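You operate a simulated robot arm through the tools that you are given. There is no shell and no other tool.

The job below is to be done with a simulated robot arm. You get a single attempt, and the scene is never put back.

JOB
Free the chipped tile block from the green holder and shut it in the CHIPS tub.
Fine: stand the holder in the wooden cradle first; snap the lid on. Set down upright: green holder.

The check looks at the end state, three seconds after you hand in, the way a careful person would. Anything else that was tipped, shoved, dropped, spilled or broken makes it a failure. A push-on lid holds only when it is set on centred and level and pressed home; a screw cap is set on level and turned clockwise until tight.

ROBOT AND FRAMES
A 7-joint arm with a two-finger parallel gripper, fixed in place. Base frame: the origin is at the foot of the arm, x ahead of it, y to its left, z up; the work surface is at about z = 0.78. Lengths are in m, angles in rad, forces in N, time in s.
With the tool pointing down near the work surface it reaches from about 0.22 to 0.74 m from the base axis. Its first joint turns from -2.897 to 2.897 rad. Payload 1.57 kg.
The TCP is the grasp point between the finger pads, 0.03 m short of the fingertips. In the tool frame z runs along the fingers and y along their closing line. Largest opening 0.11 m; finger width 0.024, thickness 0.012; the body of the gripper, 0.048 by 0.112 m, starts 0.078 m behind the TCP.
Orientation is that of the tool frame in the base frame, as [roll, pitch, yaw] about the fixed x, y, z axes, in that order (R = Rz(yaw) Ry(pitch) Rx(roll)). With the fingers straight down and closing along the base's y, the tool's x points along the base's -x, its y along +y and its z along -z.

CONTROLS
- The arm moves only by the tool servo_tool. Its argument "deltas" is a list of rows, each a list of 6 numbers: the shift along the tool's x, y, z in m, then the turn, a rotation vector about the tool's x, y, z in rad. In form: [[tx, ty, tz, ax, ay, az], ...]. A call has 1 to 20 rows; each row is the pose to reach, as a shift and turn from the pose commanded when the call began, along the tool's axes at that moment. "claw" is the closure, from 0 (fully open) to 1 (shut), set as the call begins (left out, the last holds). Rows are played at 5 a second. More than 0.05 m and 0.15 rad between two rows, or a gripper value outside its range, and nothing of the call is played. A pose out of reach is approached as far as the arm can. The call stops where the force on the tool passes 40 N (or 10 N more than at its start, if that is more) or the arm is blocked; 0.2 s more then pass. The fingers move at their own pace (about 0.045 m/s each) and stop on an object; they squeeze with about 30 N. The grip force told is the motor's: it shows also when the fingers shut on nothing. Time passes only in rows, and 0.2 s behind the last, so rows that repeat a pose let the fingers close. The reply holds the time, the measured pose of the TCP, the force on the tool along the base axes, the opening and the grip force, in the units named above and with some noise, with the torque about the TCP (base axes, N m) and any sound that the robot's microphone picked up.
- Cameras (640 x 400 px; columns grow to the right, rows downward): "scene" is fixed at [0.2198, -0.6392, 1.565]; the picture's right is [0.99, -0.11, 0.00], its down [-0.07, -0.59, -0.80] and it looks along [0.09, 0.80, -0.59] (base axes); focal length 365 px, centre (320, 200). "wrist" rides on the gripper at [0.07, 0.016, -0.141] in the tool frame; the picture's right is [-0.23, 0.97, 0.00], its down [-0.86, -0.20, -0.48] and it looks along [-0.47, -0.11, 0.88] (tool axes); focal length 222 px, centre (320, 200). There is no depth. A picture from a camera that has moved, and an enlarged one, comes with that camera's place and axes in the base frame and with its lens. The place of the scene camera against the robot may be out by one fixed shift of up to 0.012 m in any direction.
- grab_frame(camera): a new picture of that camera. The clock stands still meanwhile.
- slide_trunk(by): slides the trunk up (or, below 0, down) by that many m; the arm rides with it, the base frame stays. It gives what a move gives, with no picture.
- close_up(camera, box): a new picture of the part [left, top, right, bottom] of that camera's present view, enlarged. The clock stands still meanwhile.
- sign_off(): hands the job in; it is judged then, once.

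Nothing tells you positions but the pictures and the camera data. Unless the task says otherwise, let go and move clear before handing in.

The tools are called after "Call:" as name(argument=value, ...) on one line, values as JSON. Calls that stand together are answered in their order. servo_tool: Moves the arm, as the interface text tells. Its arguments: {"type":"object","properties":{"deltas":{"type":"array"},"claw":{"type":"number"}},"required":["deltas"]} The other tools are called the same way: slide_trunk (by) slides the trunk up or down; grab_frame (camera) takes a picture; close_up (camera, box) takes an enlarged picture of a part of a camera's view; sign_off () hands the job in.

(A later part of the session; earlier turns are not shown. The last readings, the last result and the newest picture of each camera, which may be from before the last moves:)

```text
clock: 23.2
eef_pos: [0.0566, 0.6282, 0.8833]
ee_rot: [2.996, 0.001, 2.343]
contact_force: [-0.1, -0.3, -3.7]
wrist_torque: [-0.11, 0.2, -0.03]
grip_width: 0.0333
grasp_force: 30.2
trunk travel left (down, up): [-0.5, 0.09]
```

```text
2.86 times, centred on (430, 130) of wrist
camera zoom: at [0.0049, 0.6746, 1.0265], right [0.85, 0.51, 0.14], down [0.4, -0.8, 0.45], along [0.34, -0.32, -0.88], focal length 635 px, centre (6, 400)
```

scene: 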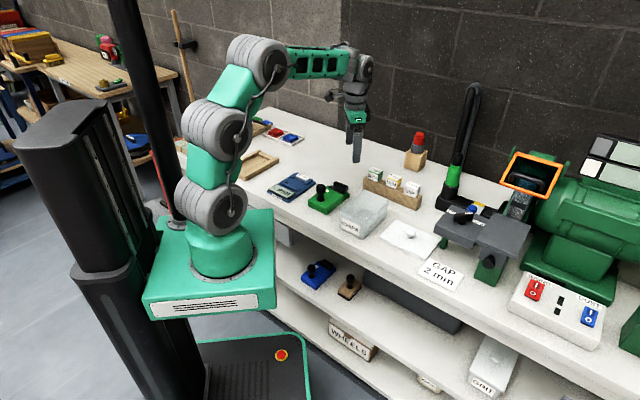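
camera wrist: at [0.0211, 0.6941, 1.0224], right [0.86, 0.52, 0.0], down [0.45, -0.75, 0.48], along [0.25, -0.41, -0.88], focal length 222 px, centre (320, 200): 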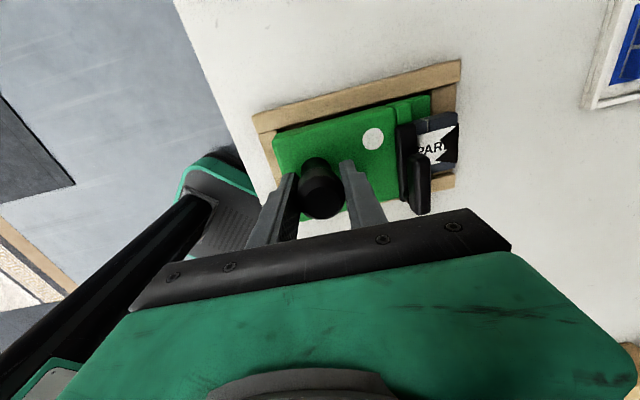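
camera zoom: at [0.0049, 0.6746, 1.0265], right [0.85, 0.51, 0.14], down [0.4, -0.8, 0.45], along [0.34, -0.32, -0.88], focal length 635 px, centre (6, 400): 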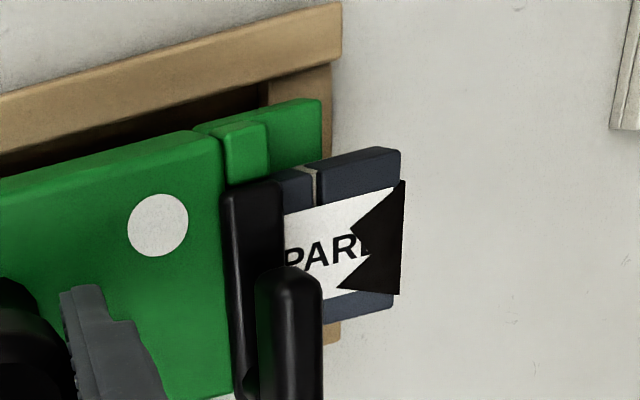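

I'll view the same region again for the same measurement.

Call:
close_up(camera="wrist", box=[240, 60, 500, 230])

Call:
close_up(camera="wrist", box=[240, 100, 360, 190])

Call:
close_up(camera="scene", box=[225, 140, 285, 185])

```text
2.35 times, centred on (370, 145) of wrist
camera zoom: at [0.0049, 0.6746, 1.0265], right [0.85, 0.51, 0.14], down [0.4, -0.8, 0.45], along [0.34, -0.32, -0.88], focal length 523 px, centre (202, 329)
```

zoom: 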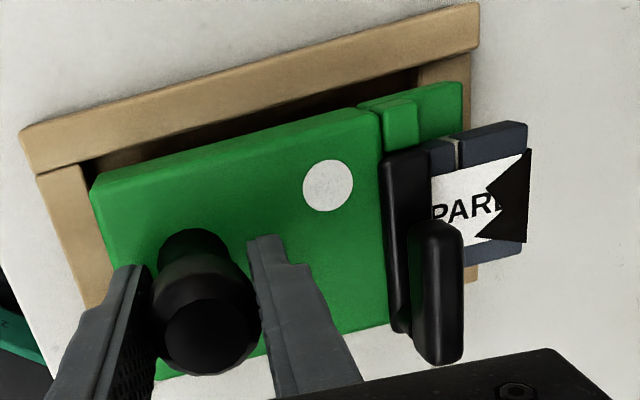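

```text
4.44 times, centred on (300, 145) of wrist
camera zoom: at [0.0049, 0.6746, 1.0265], right [0.85, 0.51, 0.14], down [0.4, -0.8, 0.45], along [0.34, -0.32, -0.88], focal length 987 px, centre (409, 444)
```

zoom: 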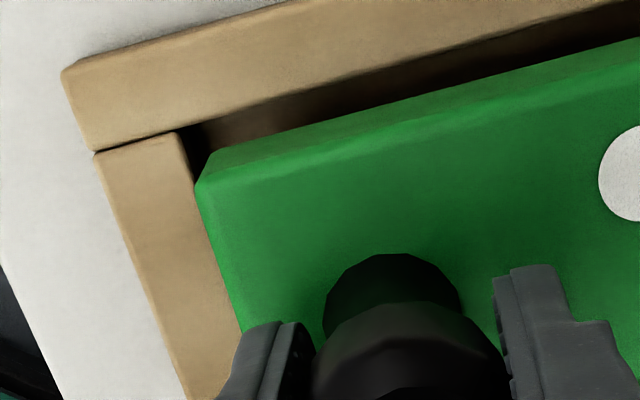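

```text
8.89 times, centred on (255, 162) of scene
camera zoom: at [0.2198, -0.6392, 1.565], right [0.99, -0.11, 0.0], down [-0.07, -0.59, -0.8], along [0.09, 0.8, -0.59], focal length 3244 px, centre (898, 533)
```

zoom: 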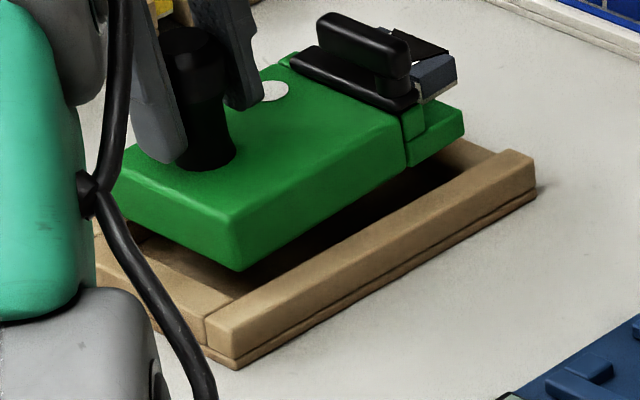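

The holder is slightly nose-up now. I'll bring back 0.045 rad, shift 2 mm left and 1 mm forward, and measure again.

Call:
servo_tool(deltas=[[0.001, 0.0005, 0, 0.02, 0, 0], [0.002, 0.001, 0, 0.045, 0, 0], [0.002, 0.001, 0, 0.045, 0, 0], [0.002, 0.001, 0, 0.045, 0, 0]])

Call:
close_up(camera="wrist", box=[240, 60, 500, 230])

Call:
close_up(camera="wrist", box=[240, 100, 360, 190])

Call:
close_up(camera="scene", box=[225, 140, 285, 185])

```text
clock: 24.2
eef_pos: [0.0566, 0.6303, 0.8833]
ee_rot: [3.041, 0.0, 2.341]
contact_force: [-0.2, 0.6, -4.6]
wrist_torque: [-0.16, 0.13, 0.02]
grip_width: 0.0333
grasp_force: 30.2
trunk travel left (down, up): [-0.5, 0.09]
```

```text
2.35 times, centred on (370, 145) of wrist
camera zoom: at [0.0086, 0.6815, 1.0265], right [0.85, 0.51, 0.1], down [0.42, -0.78, 0.46], along [0.31, -0.35, -0.88], focal length 523 px, centre (202, 329)
```

zoom: 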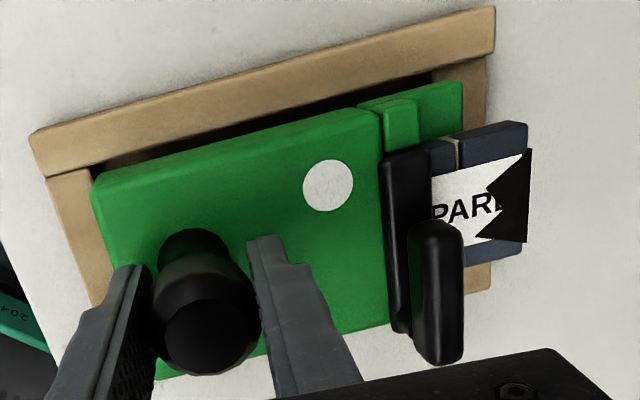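

```text
4.44 times, centred on (300, 145) of wrist
camera zoom: at [0.0086, 0.6815, 1.0265], right [0.85, 0.51, 0.1], down [0.42, -0.78, 0.46], along [0.31, -0.35, -0.88], focal length 987 px, centre (409, 444)
```

zoom: 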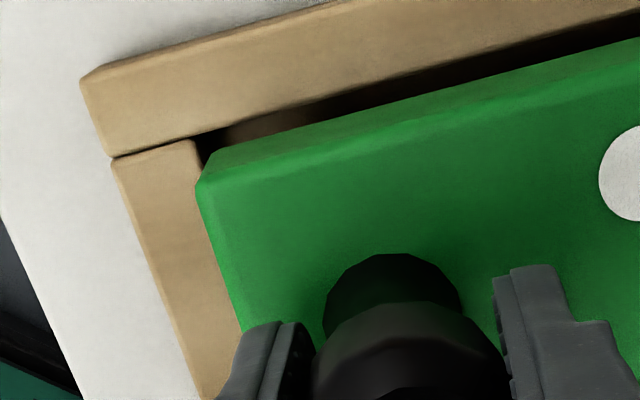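

```text
8.89 times, centred on (255, 162) of scene
camera zoom: at [0.2198, -0.6392, 1.565], right [0.99, -0.11, 0.0], down [-0.07, -0.59, -0.8], along [0.09, 0.8, -0.59], focal length 3244 px, centre (898, 533)
```

zoom: 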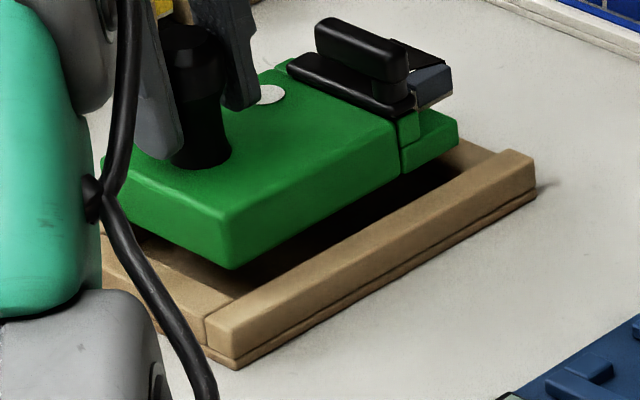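

By this view the gaps look centred. I'll lower straight down 12 mm in small steps and watch the force.

Call:
servo_tool(deltas=[[0, -0.0008, 0.003, 0, 0, 0], [0, -0.0011, 0.006, 0, 0, 0], [0, -0.0014, 0.009, 0, 0, 0], [0, -0.0017, 0.012, 0, 0, 0], [0, -0.0017, 0.012, 0, 0, 0]])

Call:
close_up(camera="wrist", box=[240, 60, 500, 230])

Call:
close_up(camera="wrist", box=[240, 100, 360, 190])

Call:
close_up(camera="scene", box=[225, 140, 285, 185])

```text
clock: 25.4
eef_pos: [0.0549, 0.6306, 0.8705]
ee_rot: [3.042, -0.001, 2.342]
contact_force: [0.3, 0.5, -3.2]
wrist_torque: [-0.12, 0.15, -0.01]
grip_width: 0.033
grasp_force: 30.0
trunk travel left (down, up): [-0.5, 0.09]
```

```text
2.35 times, centred on (370, 145) of wrist
camera zoom: at [0.0086, 0.6811, 1.014], right [0.85, 0.51, 0.1], down [0.42, -0.78, 0.46], along [0.31, -0.35, -0.88], focal length 523 px, centre (202, 329)
```

zoom: 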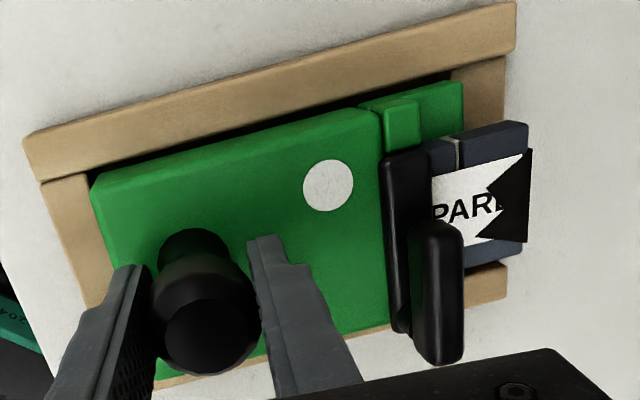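

```text
4.44 times, centred on (300, 145) of wrist
camera zoom: at [0.0086, 0.6811, 1.014], right [0.85, 0.51, 0.1], down [0.42, -0.78, 0.46], along [0.31, -0.35, -0.88], focal length 987 px, centre (409, 444)
```

zoom: 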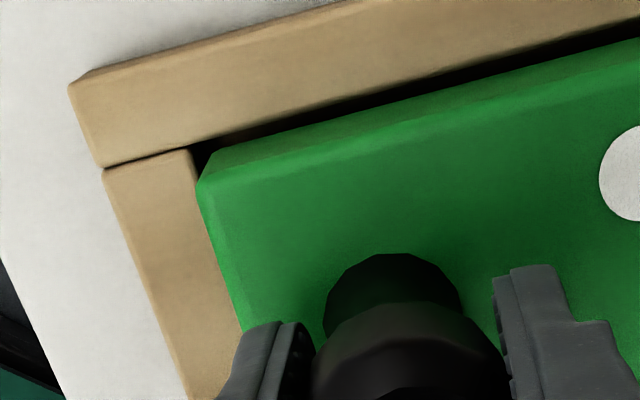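

```text
8.89 times, centred on (255, 162) of scene
camera zoom: at [0.2198, -0.6392, 1.565], right [0.99, -0.11, 0.0], down [-0.07, -0.59, -0.8], along [0.09, 0.8, -0.59], focal length 3244 px, centre (898, 533)
```

zoom: 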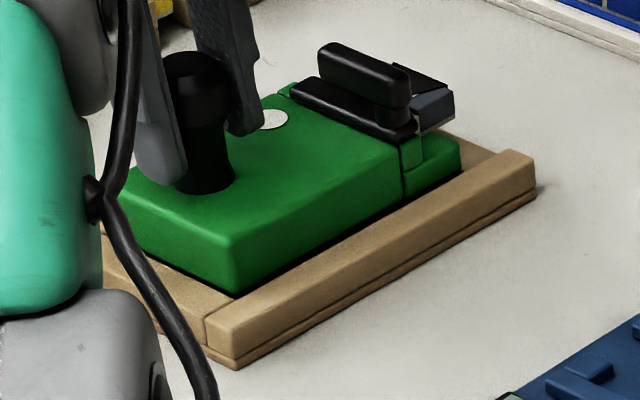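

There's no contact yet and it's lined up. I'll keep lowering.

Call:
servo_tool(deltas=[[0, -0.0003, 0.003, 0, 0, 0], [0, -0.0006, 0.006, 0, 0, 0], [0, -0.0009, 0.009, 0, 0, 0], [0, -0.0011, 0.011, 0, 0, 0], [0, -0.0011, 0.011, 0, 0, 0]])

Call:
close_up(camera="wrist", box=[240, 60, 500, 230])

Call:
close_up(camera="scene", box=[225, 140, 285, 185])

```text
clock: 26.6
eef_pos: [0.056, 0.6308, 0.8585]
ee_rot: [3.043, 0.0, 2.343]
contact_force: [-0.4, -0.7, -5.3]
wrist_torque: [-0.12, 0.13, 0.02]
grip_width: 0.0332
grasp_force: 30.2
trunk travel left (down, up): [-0.5, 0.09]
```

```text
2.35 times, centred on (370, 145) of wrist
camera zoom: at [0.0085, 0.6811, 1.0021], right [0.85, 0.51, 0.1], down [0.42, -0.78, 0.46], along [0.31, -0.35, -0.88], focal length 523 px, centre (202, 329)
```

zoom: 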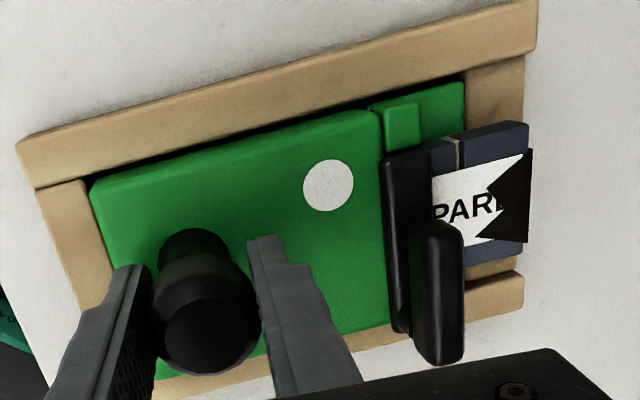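

```text
8.89 times, centred on (255, 162) of scene
camera zoom: at [0.2198, -0.6392, 1.565], right [0.99, -0.11, 0.0], down [-0.07, -0.59, -0.8], along [0.09, 0.8, -0.59], focal length 3244 px, centre (898, 533)
```

zoom: 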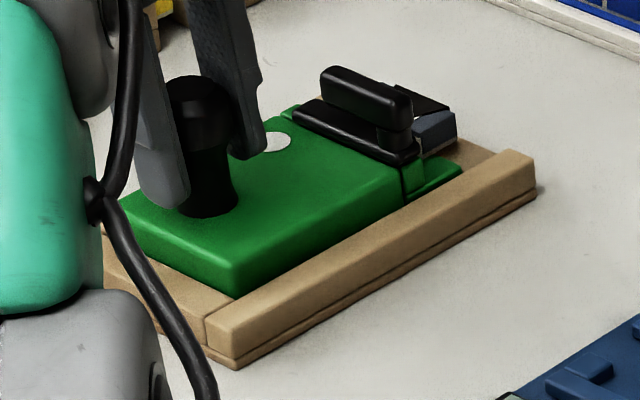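

It's inside the pocket. I'll lower until it touches the floor.

Call:
servo_tool(deltas=[[0, -0.0002, 0.002, 0, 0, 0], [0, -0.0004, 0.004, 0, 0, 0], [0, -0.0006, 0.006, 0, 0, 0], [0, -0.0007, 0.007, 0, 0, 0], [0, -0.0007, 0.007, 0, 0, 0]])

Call:
close_up(camera="scene", box=[225, 140, 285, 185])

```text
clock: 27.8
eef_pos: [0.056, 0.6322, 0.8576]
ee_rot: [3.036, -0.005, 2.34]
contact_force: [6.6, 6.2, 24.3]
wrist_torque: [-0.14, 0.21, 0.0]
grip_width: 0.0337
grasp_force: 29.9
trunk travel left (down, up): [-0.5, 0.09]
```

```text
8.89 times, centred on (255, 162) of scene
camera zoom: at [0.2198, -0.6392, 1.565], right [0.99, -0.11, 0.0], down [-0.07, -0.59, -0.8], along [0.09, 0.8, -0.59], focal length 3244 px, centre (898, 533)
```

zoom: 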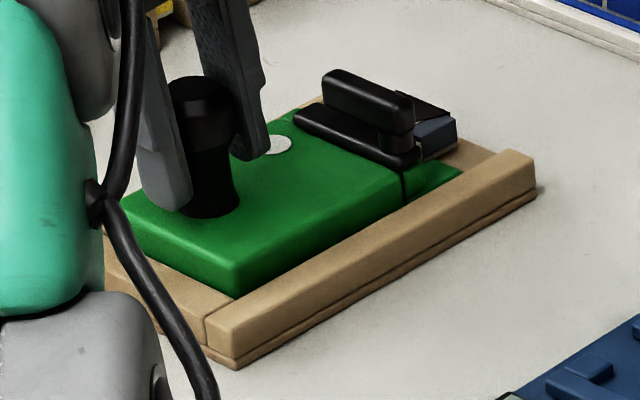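

The force says the rear edge is resting on something. I'll look closely before doing anything else.

Call:
close_up(camera="scene", box=[232, 145, 272, 175])

Call:
close_up(camera="wrist", box=[240, 100, 360, 240])

Call:
close_up(camera="wrist", box=[370, 80, 480, 230])

```text
13.33 times, centred on (252, 160) of scene
camera zoom: at [0.2198, -0.6392, 1.565], right [0.99, -0.11, 0.0], down [-0.07, -0.59, -0.8], along [0.09, 0.8, -0.59], focal length 4867 px, centre (1227, 733)
```

zoom: 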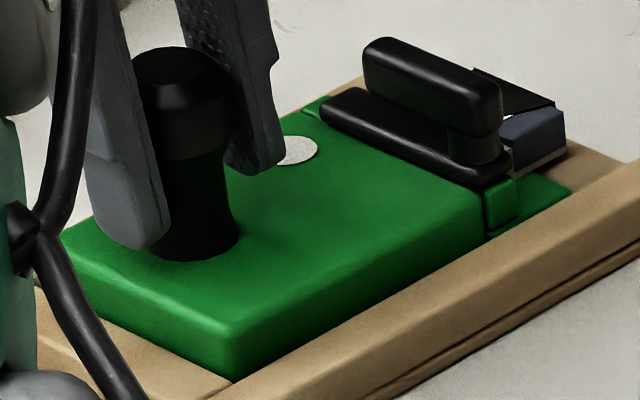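

```text
2.86 times, centred on (300, 170) of wrist
camera zoom: at [0.0096, 0.6814, 1.0006], right [0.85, 0.51, 0.1], down [0.42, -0.79, 0.45], along [0.31, -0.34, -0.89], focal length 635 px, centre (377, 286)
```

zoom: 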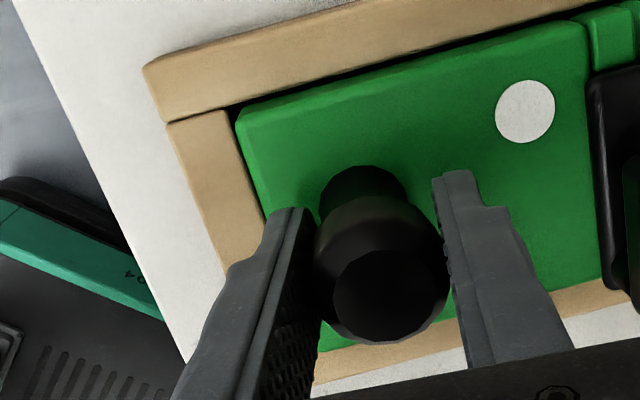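

```text
2.67 times, centred on (425, 155) of wrist
camera zoom: at [0.0096, 0.6814, 1.0006], right [0.85, 0.51, 0.1], down [0.42, -0.79, 0.45], along [0.31, -0.34, -0.89], focal length 592 px, centre (40, 320)
```

zoom: 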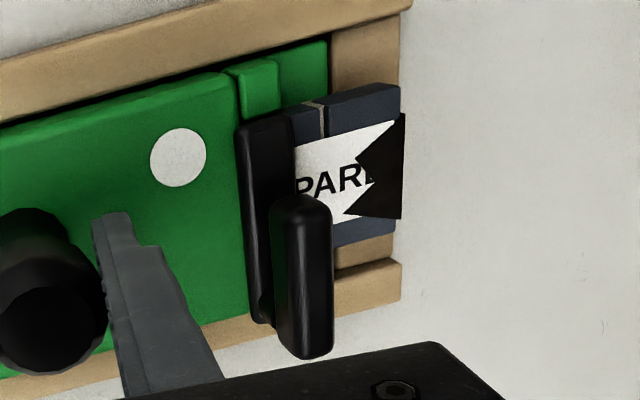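

On close inspection the holder is seated: fingertips are 11 mm above its top, and the body stands about 17 mm proud of the walls, so it is on the pocket floor. I'll relieve the load, open and back up.

Call:
servo_tool(deltas=[[0, 0.0003, -0.003, 0, 0, 0], [0, 0.0006, -0.006, 0, 0, 0], [0, 0.0006, -0.006, 0, 0, 0]])

Call:
servo_tool(deltas=[[0, 0, 0, 0, 0, 0], [0, 0, 0, 0, 0, 0], [0, 0, 0, 0, 0, 0], [0, 0, 0, 0, 0, 0]], claw=0.45)

Call:
close_up(camera="scene", box=[225, 140, 285, 185])

```text
clock: 28.6
eef_pos: [0.0545, 0.6298, 0.8562]
ee_rot: [3.045, 0.003, 2.343]
contact_force: [3.0, 8.0, -1.4]
wrist_torque: [0.38, 0.25, 0.08]
grip_width: 0.0331
grasp_force: 30.0
trunk travel left (down, up): [-0.5, 0.09]
```

```text
clock: 29.6
eef_pos: [0.0564, 0.6295, 0.8591]
ee_rot: [3.042, 0.001, 2.343]
contact_force: [-0.8, 0.2, 0.0]
wrist_torque: [0.04, 0.0, -0.02]
grip_width: 0.0602
grasp_force: 0.0
trunk travel left (down, up): [-0.5, 0.09]
```

```text
8.89 times, centred on (255, 162) of scene
camera zoom: at [0.2198, -0.6392, 1.565], right [0.99, -0.11, 0.0], down [-0.07, -0.59, -0.8], along [0.09, 0.8, -0.59], focal length 3244 px, centre (898, 533)
```

zoom: 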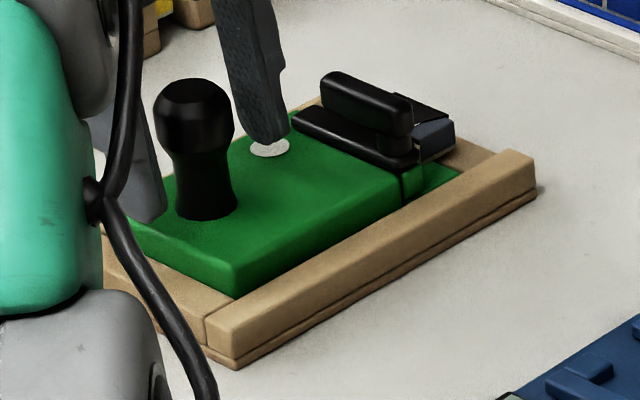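

The holder is seated in the cradle. I'll rise, level the tool, and look at the lever from above.

Call:
servo_tool(deltas=[[0, 0.004, -0.04, 0, 0, 0], [0, 0.008, -0.08, 0.03, 0, 0], [0, 0.01, -0.1, 0.07, 0, 0], [0, 0.01, -0.1, 0.099, 0, 0], [0, 0.01, -0.1, 0.099, 0, 0]])

Call:
grab_frame(camera="wrist")

Call:
close_up(camera="wrist", box=[260, 60, 460, 190])

Call:
close_up(camera="scene", box=[242, 140, 282, 170])

```text
clock: 30.8
eef_pos: [0.0564, 0.6303, 0.9585]
ee_rot: [3.141, 0.001, 2.343]
contact_force: [0.0, -0.1, -0.1]
wrist_torque: [0.01, -0.02, -0.01]
grip_width: 0.0604
grasp_force: 0.1
trunk travel left (down, up): [-0.5, 0.09]
```

```text
taken
camera wrist: at [0.0193, 0.6908, 1.1014], right [0.86, 0.52, 0.0], down [0.45, -0.75, 0.48], along [0.25, -0.41, -0.88], focal length 222 px, centre (320, 200)
```

wrist: 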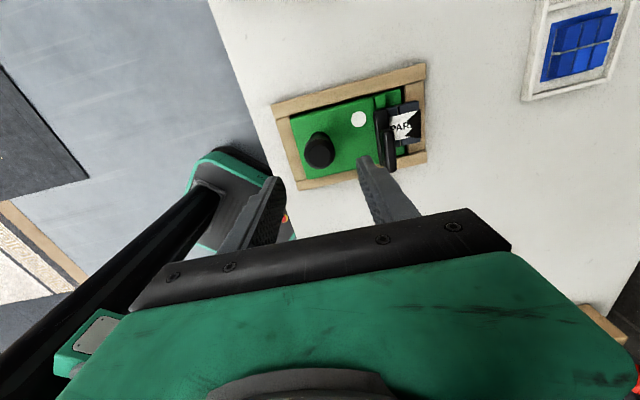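

```text
3.08 times, centred on (360, 125) of wrist
camera zoom: at [0.0193, 0.6908, 1.1014], right [0.86, 0.52, 0.0], down [0.45, -0.75, 0.48], along [0.25, -0.41, -0.88], focal length 684 px, centre (197, 431)
```

zoom: 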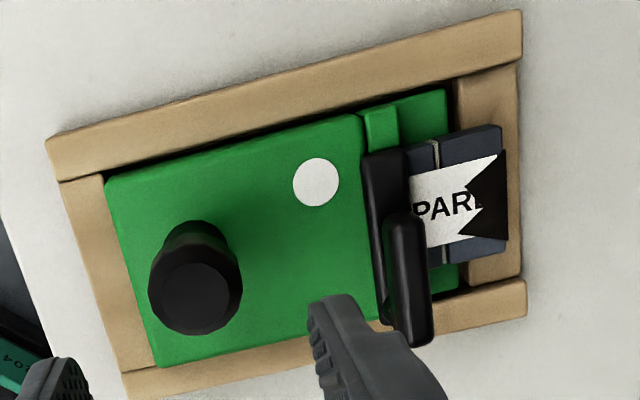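

```text
13.33 times, centred on (262, 155) of scene
camera zoom: at [0.2198, -0.6392, 1.565], right [0.99, -0.11, 0.0], down [-0.07, -0.59, -0.8], along [0.09, 0.8, -0.59], focal length 4867 px, centre (1093, 800)
```

zoom: 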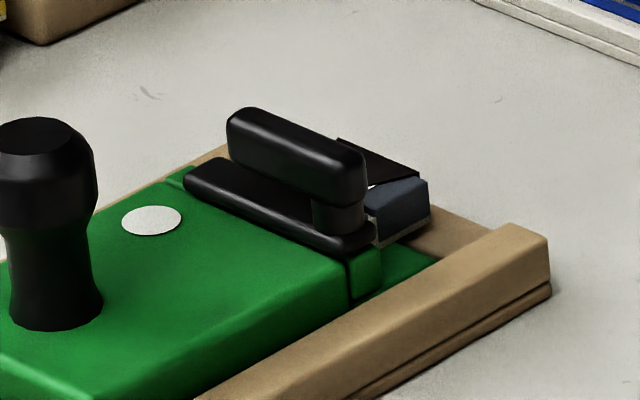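

The lever sits on a round vertical boss, so it swings horizontally. I'll go above it with the fingers slightly apart and measure it from a second viewpoint.

Call:
servo_tool(deltas=[[-0.002, 0.025, 0, 0, 0, 0], [-0.0045, 0.05, 0, 0, 0, 0], [-0.0069, 0.0761, 0, 0, 0, 0], [-0.0069, 0.0761, 0.03, 0, 0, 0], [-0.0069, 0.0761, 0.03, 0, 0, 0]], claw=0.6)

Call:
close_up(camera="wrist", box=[230, 90, 430, 220])

Call:
close_up(camera="scene", box=[235, 120, 295, 165])

```text
clock: 32.0
eef_pos: [0.1154, 0.6769, 0.9284]
ee_rot: [3.14, 0.0, 2.343]
contact_force: [0.1, 0.2, 1.1]
wrist_torque: [0.06, -0.04, -0.01]
grip_width: 0.044
grasp_force: 0.1
trunk travel left (down, up): [-0.5, 0.09]
```

```text
3.08 times, centred on (330, 155) of wrist
camera zoom: at [0.0777, 0.7382, 1.0719], right [0.86, 0.52, 0.0], down [0.45, -0.75, 0.48], along [0.25, -0.41, -0.88], focal length 684 px, centre (289, 338)
```

zoom: 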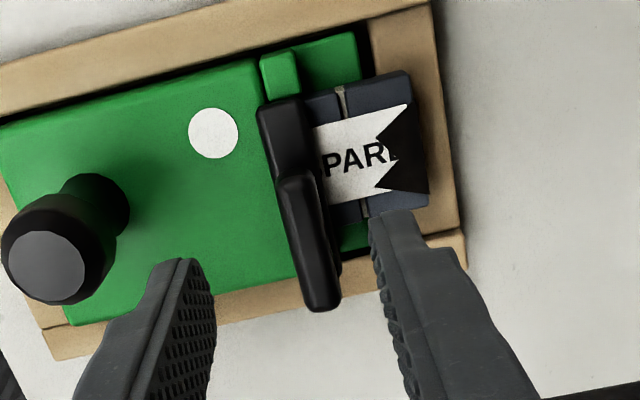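

```text
8.89 times, centred on (265, 142) of scene
camera zoom: at [0.2198, -0.6392, 1.565], right [0.99, -0.11, 0.0], down [-0.07, -0.59, -0.8], along [0.09, 0.8, -0.59], focal length 3244 px, centre (809, 711)
```

zoom: 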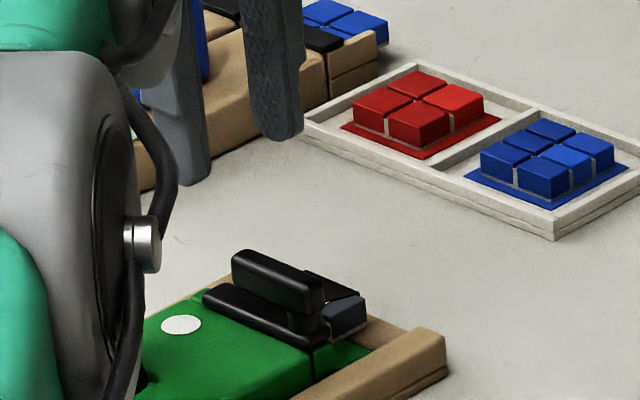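

The lever's top is at about z 0.848. It runs from its boss end near (0.145, 0.648) to its free end near (0.108, 0.687). I'll lower the open fingers to straddle it near the free end.

Call:
servo_tool(deltas=[[0.0034, 0.0019, 0.02, 0, 0, 0], [0.0034, 0.0019, 0.04, 0, 0, 0], [0.0034, 0.0019, 0.052, 0, 0, 0], [0.0034, 0.0019, 0.06, 0, 0, 0], [0.0034, 0.0019, 0.06, 0, 0, 0]])

Call:
close_up(camera="wrist", box=[230, 100, 430, 230])

Call:
close_up(camera="scene", box=[235, 130, 295, 175])

```text
clock: 33.2
eef_pos: [0.1144, 0.6817, 0.8693]
ee_rot: [3.14, -0.001, 2.343]
contact_force: [0.1, -0.9, 0.4]
wrist_torque: [0.02, 0.03, 0.0]
grip_width: 0.0439
grasp_force: 0.1
trunk travel left (down, up): [-0.5, 0.09]
```

```text
3.08 times, centred on (330, 165) of wrist
camera zoom: at [0.0767, 0.7423, 1.012], right [0.86, 0.52, 0.0], down [0.45, -0.75, 0.48], along [0.25, -0.41, -0.88], focal length 684 px, centre (289, 308)
```

zoom: 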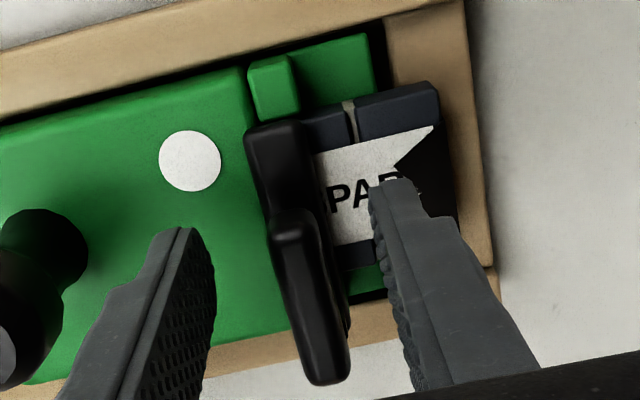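

```text
8.89 times, centred on (265, 152) of scene
camera zoom: at [0.2198, -0.6392, 1.565], right [0.99, -0.11, 0.0], down [-0.07, -0.59, -0.8], along [0.09, 0.8, -0.59], focal length 3244 px, centre (809, 622)
```

zoom: 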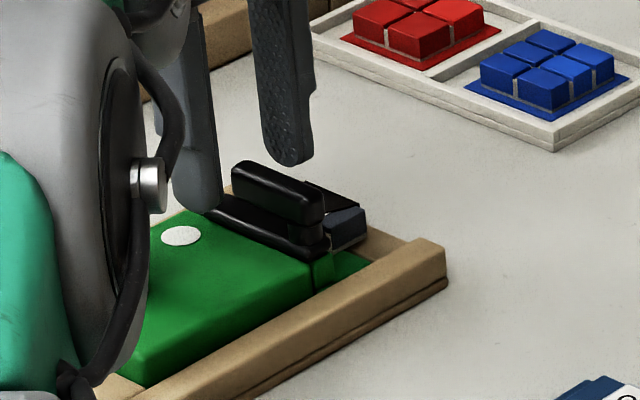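

The fingers straddle the lever. I'll close to a loose 20 mm straddle and try swinging it toward the knob side about the boss.

Call:
servo_tool(deltas=[[0, 0, 0, 0, 0, 0], [0, 0, 0, 0, 0, 0], [0, 0, 0, 0, 0, 0]], claw=0.82)

Call:
servo_tool(deltas=[[-0.0002, -0.0037, 0, 0, 0, -0.1], [-0.0007, -0.0074, 0, 0, 0, -0.2], [-0.0017, -0.011, 0, 0, 0, -0.3], [-0.0029, -0.0145, 0, 0, 0, -0.4]])

Call:
close_up(camera="wrist", box=[230, 100, 430, 230])

Call:
close_up(camera="scene", box=[235, 130, 295, 175])

```text
clock: 34.0
eef_pos: [0.1131, 0.6828, 0.8698]
ee_rot: [3.141, 0.0, 2.342]
contact_force: [0.2, 0.4, 0.1]
wrist_torque: [0.0, 0.03, 0.04]
grip_width: 0.0198
grasp_force: 0.0
trunk travel left (down, up): [-0.5, 0.09]
```

```text
clock: 35.0
eef_pos: [0.1043, 0.6698, 0.8705]
ee_rot: [3.14, 0.001, 2.744]
contact_force: [0.4, 0.6, 0.4]
wrist_torque: [0.01, 0.0, 0.02]
grip_width: 0.0206
grasp_force: 0.8
trunk travel left (down, up): [-0.5, 0.09]
```

```text
3.08 times, centred on (330, 165) of wrist
camera zoom: at [0.0473, 0.7115, 1.0121], right [0.59, 0.81, 0.0], down [0.71, -0.52, 0.48], along [0.39, -0.28, -0.88], focal length 684 px, centre (289, 308)
```

zoom: 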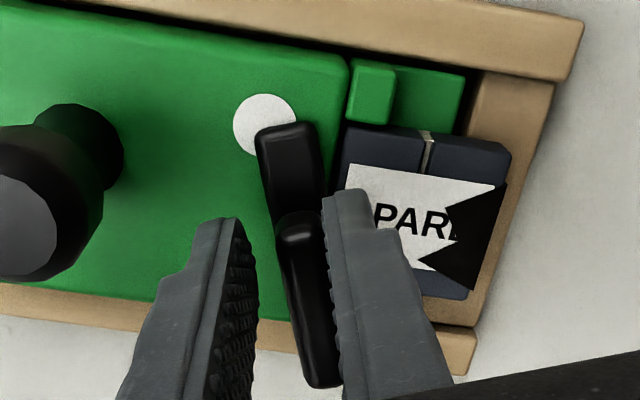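

```text
8.89 times, centred on (265, 152) of scene
camera zoom: at [0.2198, -0.6392, 1.565], right [0.99, -0.11, 0.0], down [-0.07, -0.59, -0.8], along [0.09, 0.8, -0.59], focal length 3244 px, centre (809, 622)
```

zoom: 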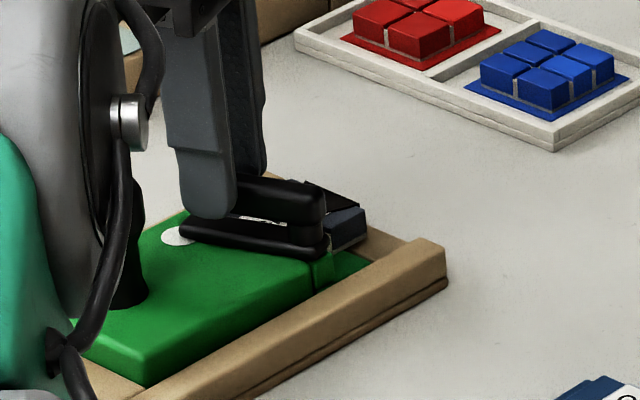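

The whole clamp swings freely toward the white dot, uncovering the tile. I'll go a bit further so that the bar lies well over the dot.

Call:
servo_tool(deltas=[[-0.0002, -0.0037, 0, 0, 0, -0.1], [-0.0007, -0.0074, 0, 0, 0, -0.2], [-0.0012, -0.0093, 0, 0, 0, -0.25]])

Call:
close_up(camera="wrist", box=[230, 100, 430, 230])

Call:
close_up(camera="scene", box=[235, 130, 295, 175])

```text
clock: 35.8
eef_pos: [0.1037, 0.661, 0.8713]
ee_rot: [3.141, -0.001, 2.994]
contact_force: [-0.6, 2.2, 0.7]
wrist_torque: [0.07, 0.01, 0.02]
grip_width: 0.0204
grasp_force: 0.3
trunk travel left (down, up): [-0.5, 0.09]
```

```text
3.08 times, centred on (330, 165) of wrist
camera zoom: at [0.0367, 0.6864, 1.0122], right [0.37, 0.93, 0.0], down [0.82, -0.32, 0.48], along [0.45, -0.18, -0.88], focal length 684 px, centre (289, 308)
```

zoom: 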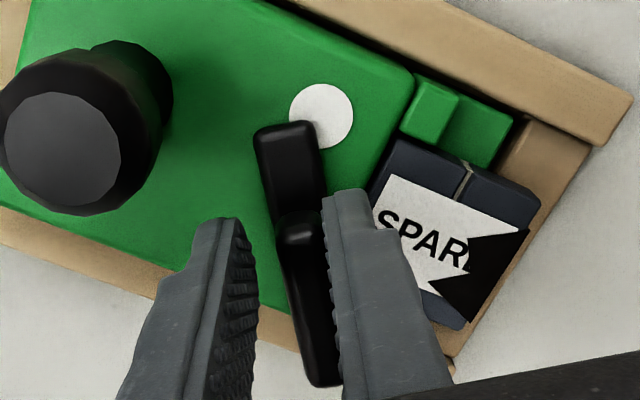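

```text
8.89 times, centred on (265, 152) of scene
camera zoom: at [0.2198, -0.6392, 1.565], right [0.99, -0.11, 0.0], down [-0.07, -0.59, -0.8], along [0.09, 0.8, -0.59], focal length 3244 px, centre (809, 622)
```

zoom: 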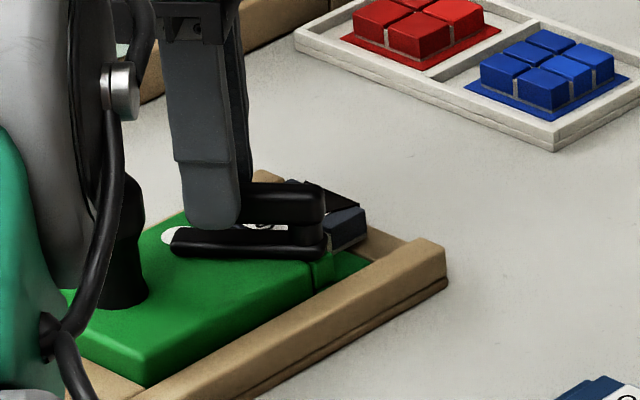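

It swings easily. I'll open it another third of a radian to leave room for grasping the tile.

Call:
servo_tool(deltas=[[-0.0002, -0.0037, 0, 0, 0, -0.1], [-0.0007, -0.0074, 0, 0, 0, -0.2], [-0.0017, -0.011, 0, 0, 0, -0.3], [-0.0023, -0.0128, 0, 0, 0, -0.35]])

Call:
close_up(camera="wrist", box=[230, 100, 430, 230])

Call:
close_up(camera="scene", box=[235, 130, 295, 175])

```text
clock: 36.8
eef_pos: [0.104, 0.6471, 0.8697]
ee_rot: [3.141, -0.001, -2.941]
contact_force: [-1.0, 1.2, 0.2]
wrist_torque: [0.0, -0.01, 0.01]
grip_width: 0.0204
grasp_force: 0.3
trunk travel left (down, up): [-0.5, 0.09]
```

```text
3.08 times, centred on (330, 165) of wrist
camera zoom: at [0.0314, 0.6489, 1.012], right [0.03, 1.0, 0.0], down [0.88, -0.02, 0.48], along [0.48, -0.01, -0.88], focal length 684 px, centre (289, 308)
```

zoom: 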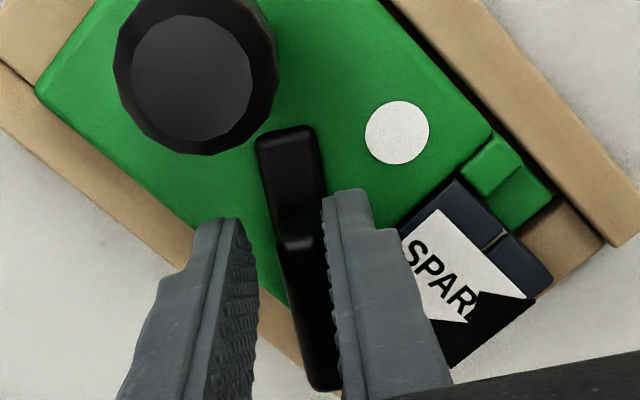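

```text
8.89 times, centred on (265, 152) of scene
camera zoom: at [0.2198, -0.6392, 1.565], right [0.99, -0.11, 0.0], down [-0.07, -0.59, -0.8], along [0.09, 0.8, -0.59], focal length 3244 px, centre (809, 622)
```

zoom: 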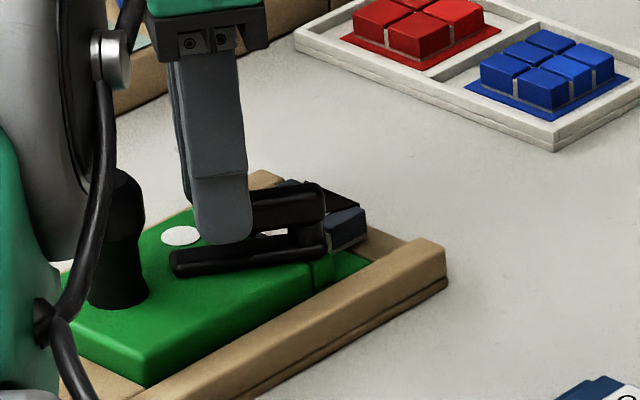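

The clamp is now well clear of the tile. I'll rise and turn the tool so it closes across the tile, then look.

Call:
servo_tool(deltas=[[0, 0, -0.03, 0, 0, 0], [0, 0, -0.07, 0, 0, 0], [-0.011, 0.013, -0.07, 0, 0, -0.14], [-0.022, 0.026, -0.07, 0, 0, -0.28], [-0.033, 0.039, -0.07, 0, 0, -0.42], [-0.0437, 0.0517, -0.07, 0, 0, -0.567], [-0.0437, 0.0517, -0.07, 0, 0, -0.567]])

Call:
grab_frame(camera="wrist")

Call:
close_up(camera="wrist", box=[230, 60, 430, 210])

Call:
close_up(camera="scene", box=[230, 130, 290, 175])

```text
clock: 38.4
eef_pos: [0.1343, 0.6768, 0.9384]
ee_rot: [3.141, 0.0, -2.372]
contact_force: [0.2, 0.1, 0.8]
wrist_torque: [-0.03, 0.0, 0.0]
grip_width: 0.02
grasp_force: 0.1
out of reach, approached as far as the arm can: row 5, 6, 7
trunk travel left (down, up): [-0.5, 0.09]
```

```text
taken
camera wrist: at [0.0728, 0.6405, 1.0803], right [-0.51, 0.86, 0.0], down [0.75, 0.45, 0.48], along [0.41, 0.25, -0.88], focal length 222 px, centre (320, 200)
```

wrist: 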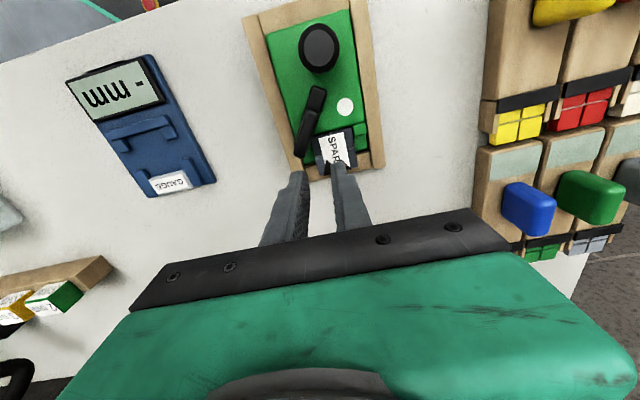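

```text
2.67 times, centred on (330, 135) of wrist
camera zoom: at [0.0728, 0.6405, 1.0803], right [-0.51, 0.86, 0.0], down [0.75, 0.45, 0.48], along [0.41, 0.25, -0.88], focal length 592 px, centre (293, 373)
```

zoom: 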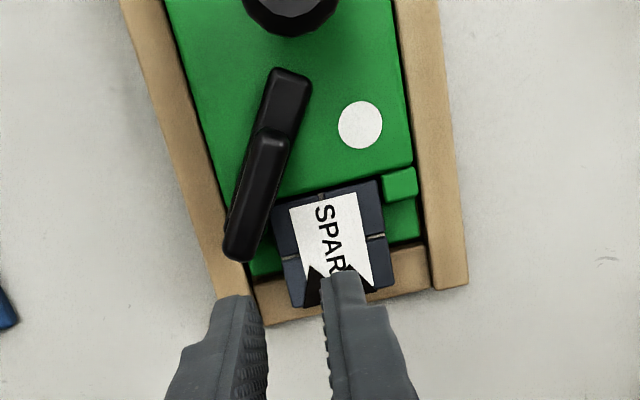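

```text
8.89 times, centred on (260, 152) of scene
camera zoom: at [0.2198, -0.6392, 1.565], right [0.99, -0.11, 0.0], down [-0.07, -0.59, -0.8], along [0.09, 0.8, -0.59], focal length 3244 px, centre (853, 622)
```

zoom: 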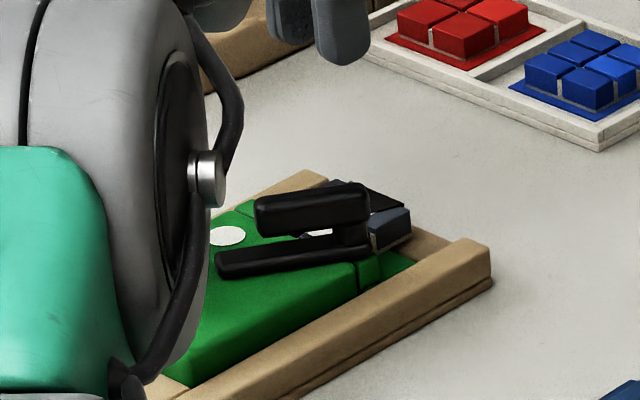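

The tile is now uncovered, about 0.048 × 0.049 m, centred near (0.130, 0.698). This is close to the reach limit at this height, so I'll raise the trunk to gain reach and check the pose.

Call:
slide_trunk(by=0.06)

Call:
servo_tool(deltas=[[0, 0, 0, 0, 0, 0], [0, 0, 0, 0, 0, 0]], claw=0.25)

```text
clock: 39.4
eef_pos: [0.1345, 0.6774, 0.9974]
ee_rot: [3.142, 0.0, -2.372]
contact_force: [0.7, 0.0, -0.7]
wrist_torque: [0.01, 0.02, -0.01]
grip_width: 0.0197
grasp_force: 0.1
trunk travel left (down, up): [-0.56, 0.03]
```

```text
clock: 40.0
eef_pos: [0.1346, 0.6785, 0.9974]
ee_rot: [3.141, -0.002, -2.374]
contact_force: [0.3, -0.1, -0.1]
wrist_torque: [0.01, 0.01, -0.01]
grip_width: 0.0717
grasp_force: 0.1
trunk travel left (down, up): [-0.56, 0.03]
```

I'll move down toward the tile and look again from close.

Call:
servo_tool(deltas=[[0, 0, 0.04, 0, 0, 0], [0, 0, 0.08, 0, 0, 0], [-0.009, 0.008, 0.11, 0, 0, 0], [-0.0185, 0.0169, 0.13, 0, 0, 0], [-0.0185, 0.0169, 0.13, 0, 0, 0]])

Call:
grab_frame(camera="wrist")

Call:
close_up(camera="wrist", box=[230, 70, 430, 220])

Call:
close_up(camera="scene", box=[235, 125, 295, 170])

```text
clock: 41.2
eef_pos: [0.1343, 0.6824, 0.8781]
ee_rot: [3.141, 0.002, -2.373]
contact_force: [-0.1, 0.1, 0.5]
wrist_torque: [0.0, 0.02, -0.02]
grip_width: 0.0826
grasp_force: 0.1
out of reach, approached as far as the arm can: row 3, 4, 5
trunk travel left (down, up): [-0.56, 0.03]
```

```text
taken
camera wrist: at [0.0736, 0.6467, 1.0195], right [-0.51, 0.86, 0.0], down [0.75, 0.45, 0.48], along [0.41, 0.25, -0.88], focal length 222 px, centre (320, 200)
```

wrist: 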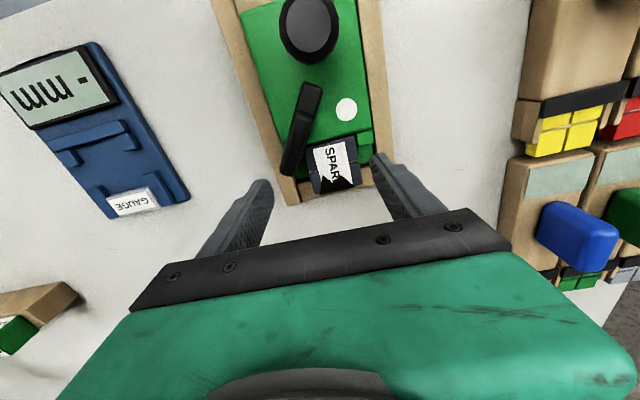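

```text
2.67 times, centred on (330, 145) of wrist
camera zoom: at [0.0736, 0.6467, 1.0195], right [-0.51, 0.86, 0.0], down [0.75, 0.45, 0.48], along [0.41, 0.25, -0.88], focal length 592 px, centre (293, 347)
```

zoom: 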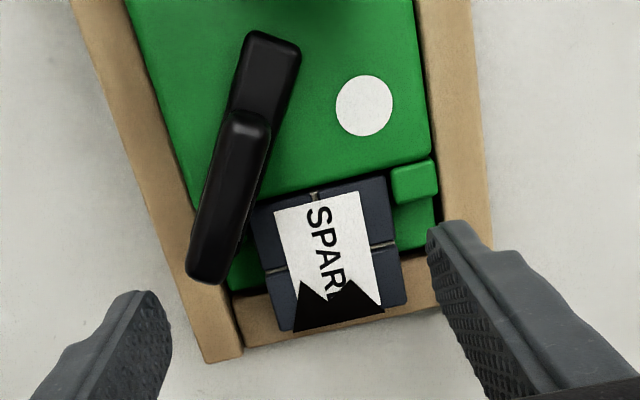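

```text
8.89 times, centred on (265, 148) of scene
camera zoom: at [0.2198, -0.6392, 1.565], right [0.99, -0.11, 0.0], down [-0.07, -0.59, -0.8], along [0.09, 0.8, -0.59], focal length 3244 px, centre (809, 667)
```

zoom: 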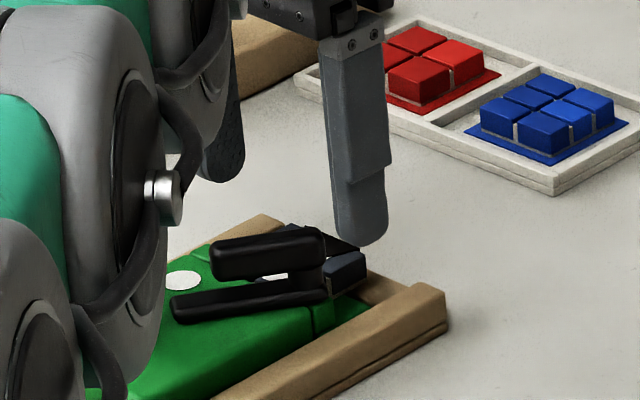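

The reach limit seems to come from the wrist yaw. I'll rise and turn the tool half a turn the other way, which is an equivalent grasp direction.

Call:
servo_tool(deltas=[[0.02, -0.01, -0.04, 0, 0, 0], [0.03, -0.02, -0.06, 0, 0, 0.1], [0.03, -0.02, -0.06, 0, 0, 0.245], [0.03, -0.02, -0.06, 0, 0, 0.39], [0.03, -0.02, -0.06, 0, 0, 0.535], [0.03, -0.02, -0.06, 0, 0, 0.68], [0.03, -0.02, -0.06, 0, 0, 0.825], [0.03, -0.02, -0.06, 0, 0, 0.97], [0.03, -0.02, -0.06, 0, 0, 1.115], [0.03, -0.02, -0.06, 0, 0, 1.26], [0.03, -0.02, -0.06, 0, 0, 1.405], [0.03, -0.02, -0.06, 0, 0, 1.55], [0.03, -0.02, -0.06, 0, 0, 1.571]])

Call:
servo_tool(deltas=[[0, 0, 0, 0, 0, 0.145], [0, 0, 0, 0, 0, 0.29], [0, 0, 0, 0, 0, 0.435], [0, 0, 0, 0, 0, 0.58], [0, 0, 0, 0, 0, 0.725], [0, 0, 0, 0, 0, 0.87], [0, 0, 0, 0, 0, 1.015], [0, 0, 0, 0, 0, 1.16], [0, 0, 0, 0, 0, 1.305], [0, 0, 0, 0, 0, 1.45], [0, 0, 0, 0, 0, 1.571]])

Call:
grab_frame(camera="scene")

Call:
grab_frame(camera="wrist")

```text
clock: 44.0
eef_pos: [0.1275, 0.6491, 0.9393]
ee_rot: [-3.14, 0.0, 2.335]
contact_force: [-0.4, 0.0, 0.6]
wrist_torque: [0.01, 0.02, 0.01]
grip_width: 0.0825
grasp_force: 0.1
out of reach, approached as far as the arm can: row 1, 2, 3
trunk travel left (down, up): [-0.56, 0.03]
```

```text
clock: 46.4
eef_pos: [0.1268, 0.6494, 0.9389]
ee_rot: [3.14, 0.0, 0.765]
contact_force: [-0.2, 0.7, -0.1]
wrist_torque: [0.03, -0.05, -0.01]
grip_width: 0.0826
grasp_force: 0.1
trunk travel left (down, up): [-0.56, 0.03]
```

```text
taken
```

scene: 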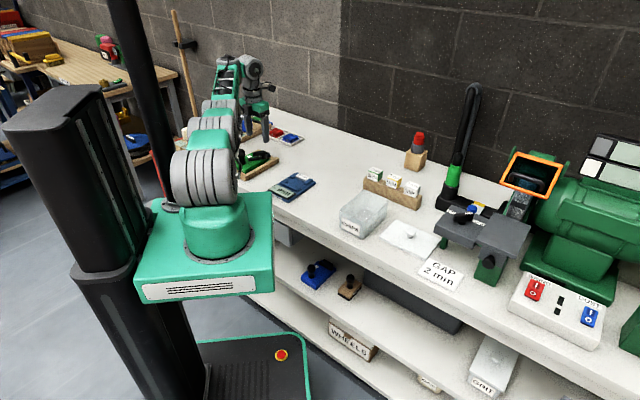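

```text
taken
camera wrist: at [0.1883, 0.6847, 1.081], right [0.51, -0.86, 0.0], down [-0.76, -0.45, 0.48], along [-0.41, -0.24, -0.88], focal length 222 px, centre (320, 200)
```

wrist: 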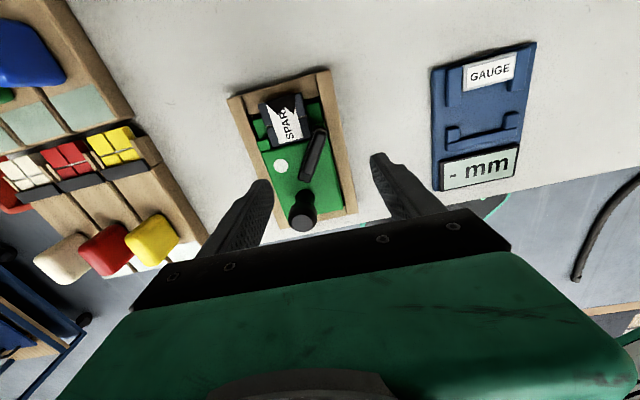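

The half turn worked. I'll take a close-up of the tile from here.

Call:
close_up(camera="wrist", box=[220, 60, 380, 180])

```text
3.33 times, centred on (300, 120) of wrist
camera zoom: at [0.1883, 0.6847, 1.081], right [0.51, -0.86, 0.0], down [-0.76, -0.45, 0.48], along [-0.41, -0.24, -0.88], focal length 740 px, centre (387, 467)
```

zoom: 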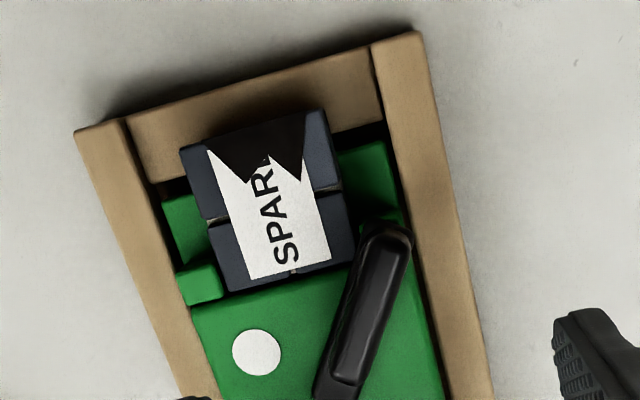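

The tile's centre is confirmed near (0.131, 0.696). I'll move above its front part.

Call:
servo_tool(deltas=[[0.015, -0.0104, 0, 0, 0, 0], [0.03, -0.0208, 0, 0, 0, 0], [0.0433, -0.0312, 0, 0, 0, 0], [0.0433, -0.0312, 0.03, 0, 0, 0], [0.0433, -0.0312, 0.059, 0, 0, 0], [0.0433, -0.0312, 0.059, 0, 0, 0]])

Call:
close_up(camera="wrist", box=[220, 70, 420, 220])

Call:
close_up(camera="scene", box=[235, 125, 295, 170])

```text
clock: 47.8
eef_pos: [0.1347, 0.6535, 0.9097]
ee_rot: [-3.141, 0.0, 0.766]
contact_force: [-0.4, -0.3, 0.4]
wrist_torque: [0.0, 0.06, -0.03]
grip_width: 0.0826
grasp_force: 0.1
out of reach, approached as far as the arm can: row 1, 2, 3, 4, 5, 6
trunk travel left (down, up): [-0.56, 0.03]
```

```text
2.67 times, centred on (320, 145) of wrist
camera zoom: at [0.1975, 0.6889, 1.0516], right [0.51, -0.86, 0.0], down [-0.75, -0.45, 0.48], along [-0.41, -0.24, -0.88], focal length 592 px, centre (320, 347)
```

zoom: 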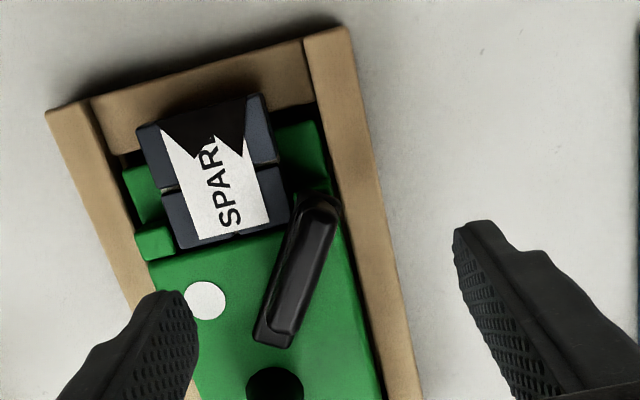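

```text
8.89 times, centred on (265, 148) of scene
camera zoom: at [0.2198, -0.6392, 1.565], right [0.99, -0.11, 0.0], down [-0.07, -0.59, -0.8], along [0.09, 0.8, -0.59], focal length 3244 px, centre (809, 667)
```

zoom: 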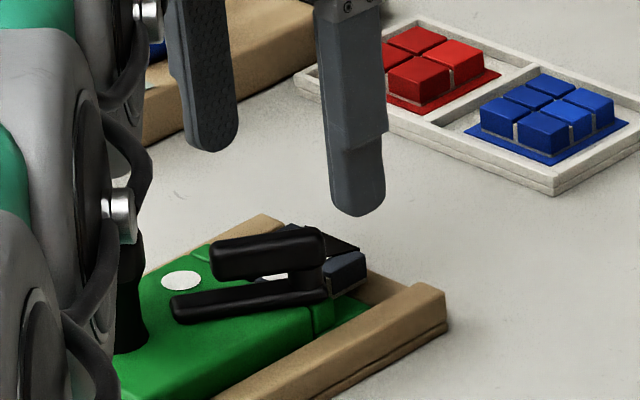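

This yaw reaches even less. I'll test whether lowering the trunk helps: first lift the tool, then slide down.

Call:
servo_tool(deltas=[[-0.01, 0, -0.04, 0, 0, 0], [-0.02, 0, -0.08, 0, 0, 0], [-0.02, 0, -0.1, 0, 0, 0]])

Call:
slide_trunk(by=-0.1)

Call:
servo_tool(deltas=[[0.02, 0, 0, 0, 0, 0], [0.04, 0, 0, 0, 0, 0], [0.06, 0, 0, 0, 0, 0]])

```text
clock: 48.6
eef_pos: [0.1213, 0.6396, 1.0097]
ee_rot: [3.141, 0.0, 0.768]
contact_force: [0.1, -0.4, 0.5]
wrist_torque: [0.02, 0.0, 0.0]
grip_width: 0.0822
grasp_force: 0.1
trunk travel left (down, up): [-0.56, 0.03]
```

```text
clock: 49.9
eef_pos: [0.1211, 0.6392, 0.909]
ee_rot: [3.141, -0.002, 0.766]
contact_force: [-0.4, 0.7, 0.5]
wrist_torque: [0.01, -0.02, 0.03]
grip_width: 0.0824
grasp_force: 0.0
trunk travel left (down, up): [-0.46, 0.13]
```

```text
clock: 50.7
eef_pos: [0.1425, 0.6506, 0.9101]
ee_rot: [-3.141, 0.0, 0.766]
contact_force: [0.0, -0.1, 0.8]
wrist_torque: [0.02, 0.0, -0.02]
grip_width: 0.0824
grasp_force: 0.0
out of reach, approached as far as the arm can: row 1, 2, 3
trunk travel left (down, up): [-0.46, 0.13]
```

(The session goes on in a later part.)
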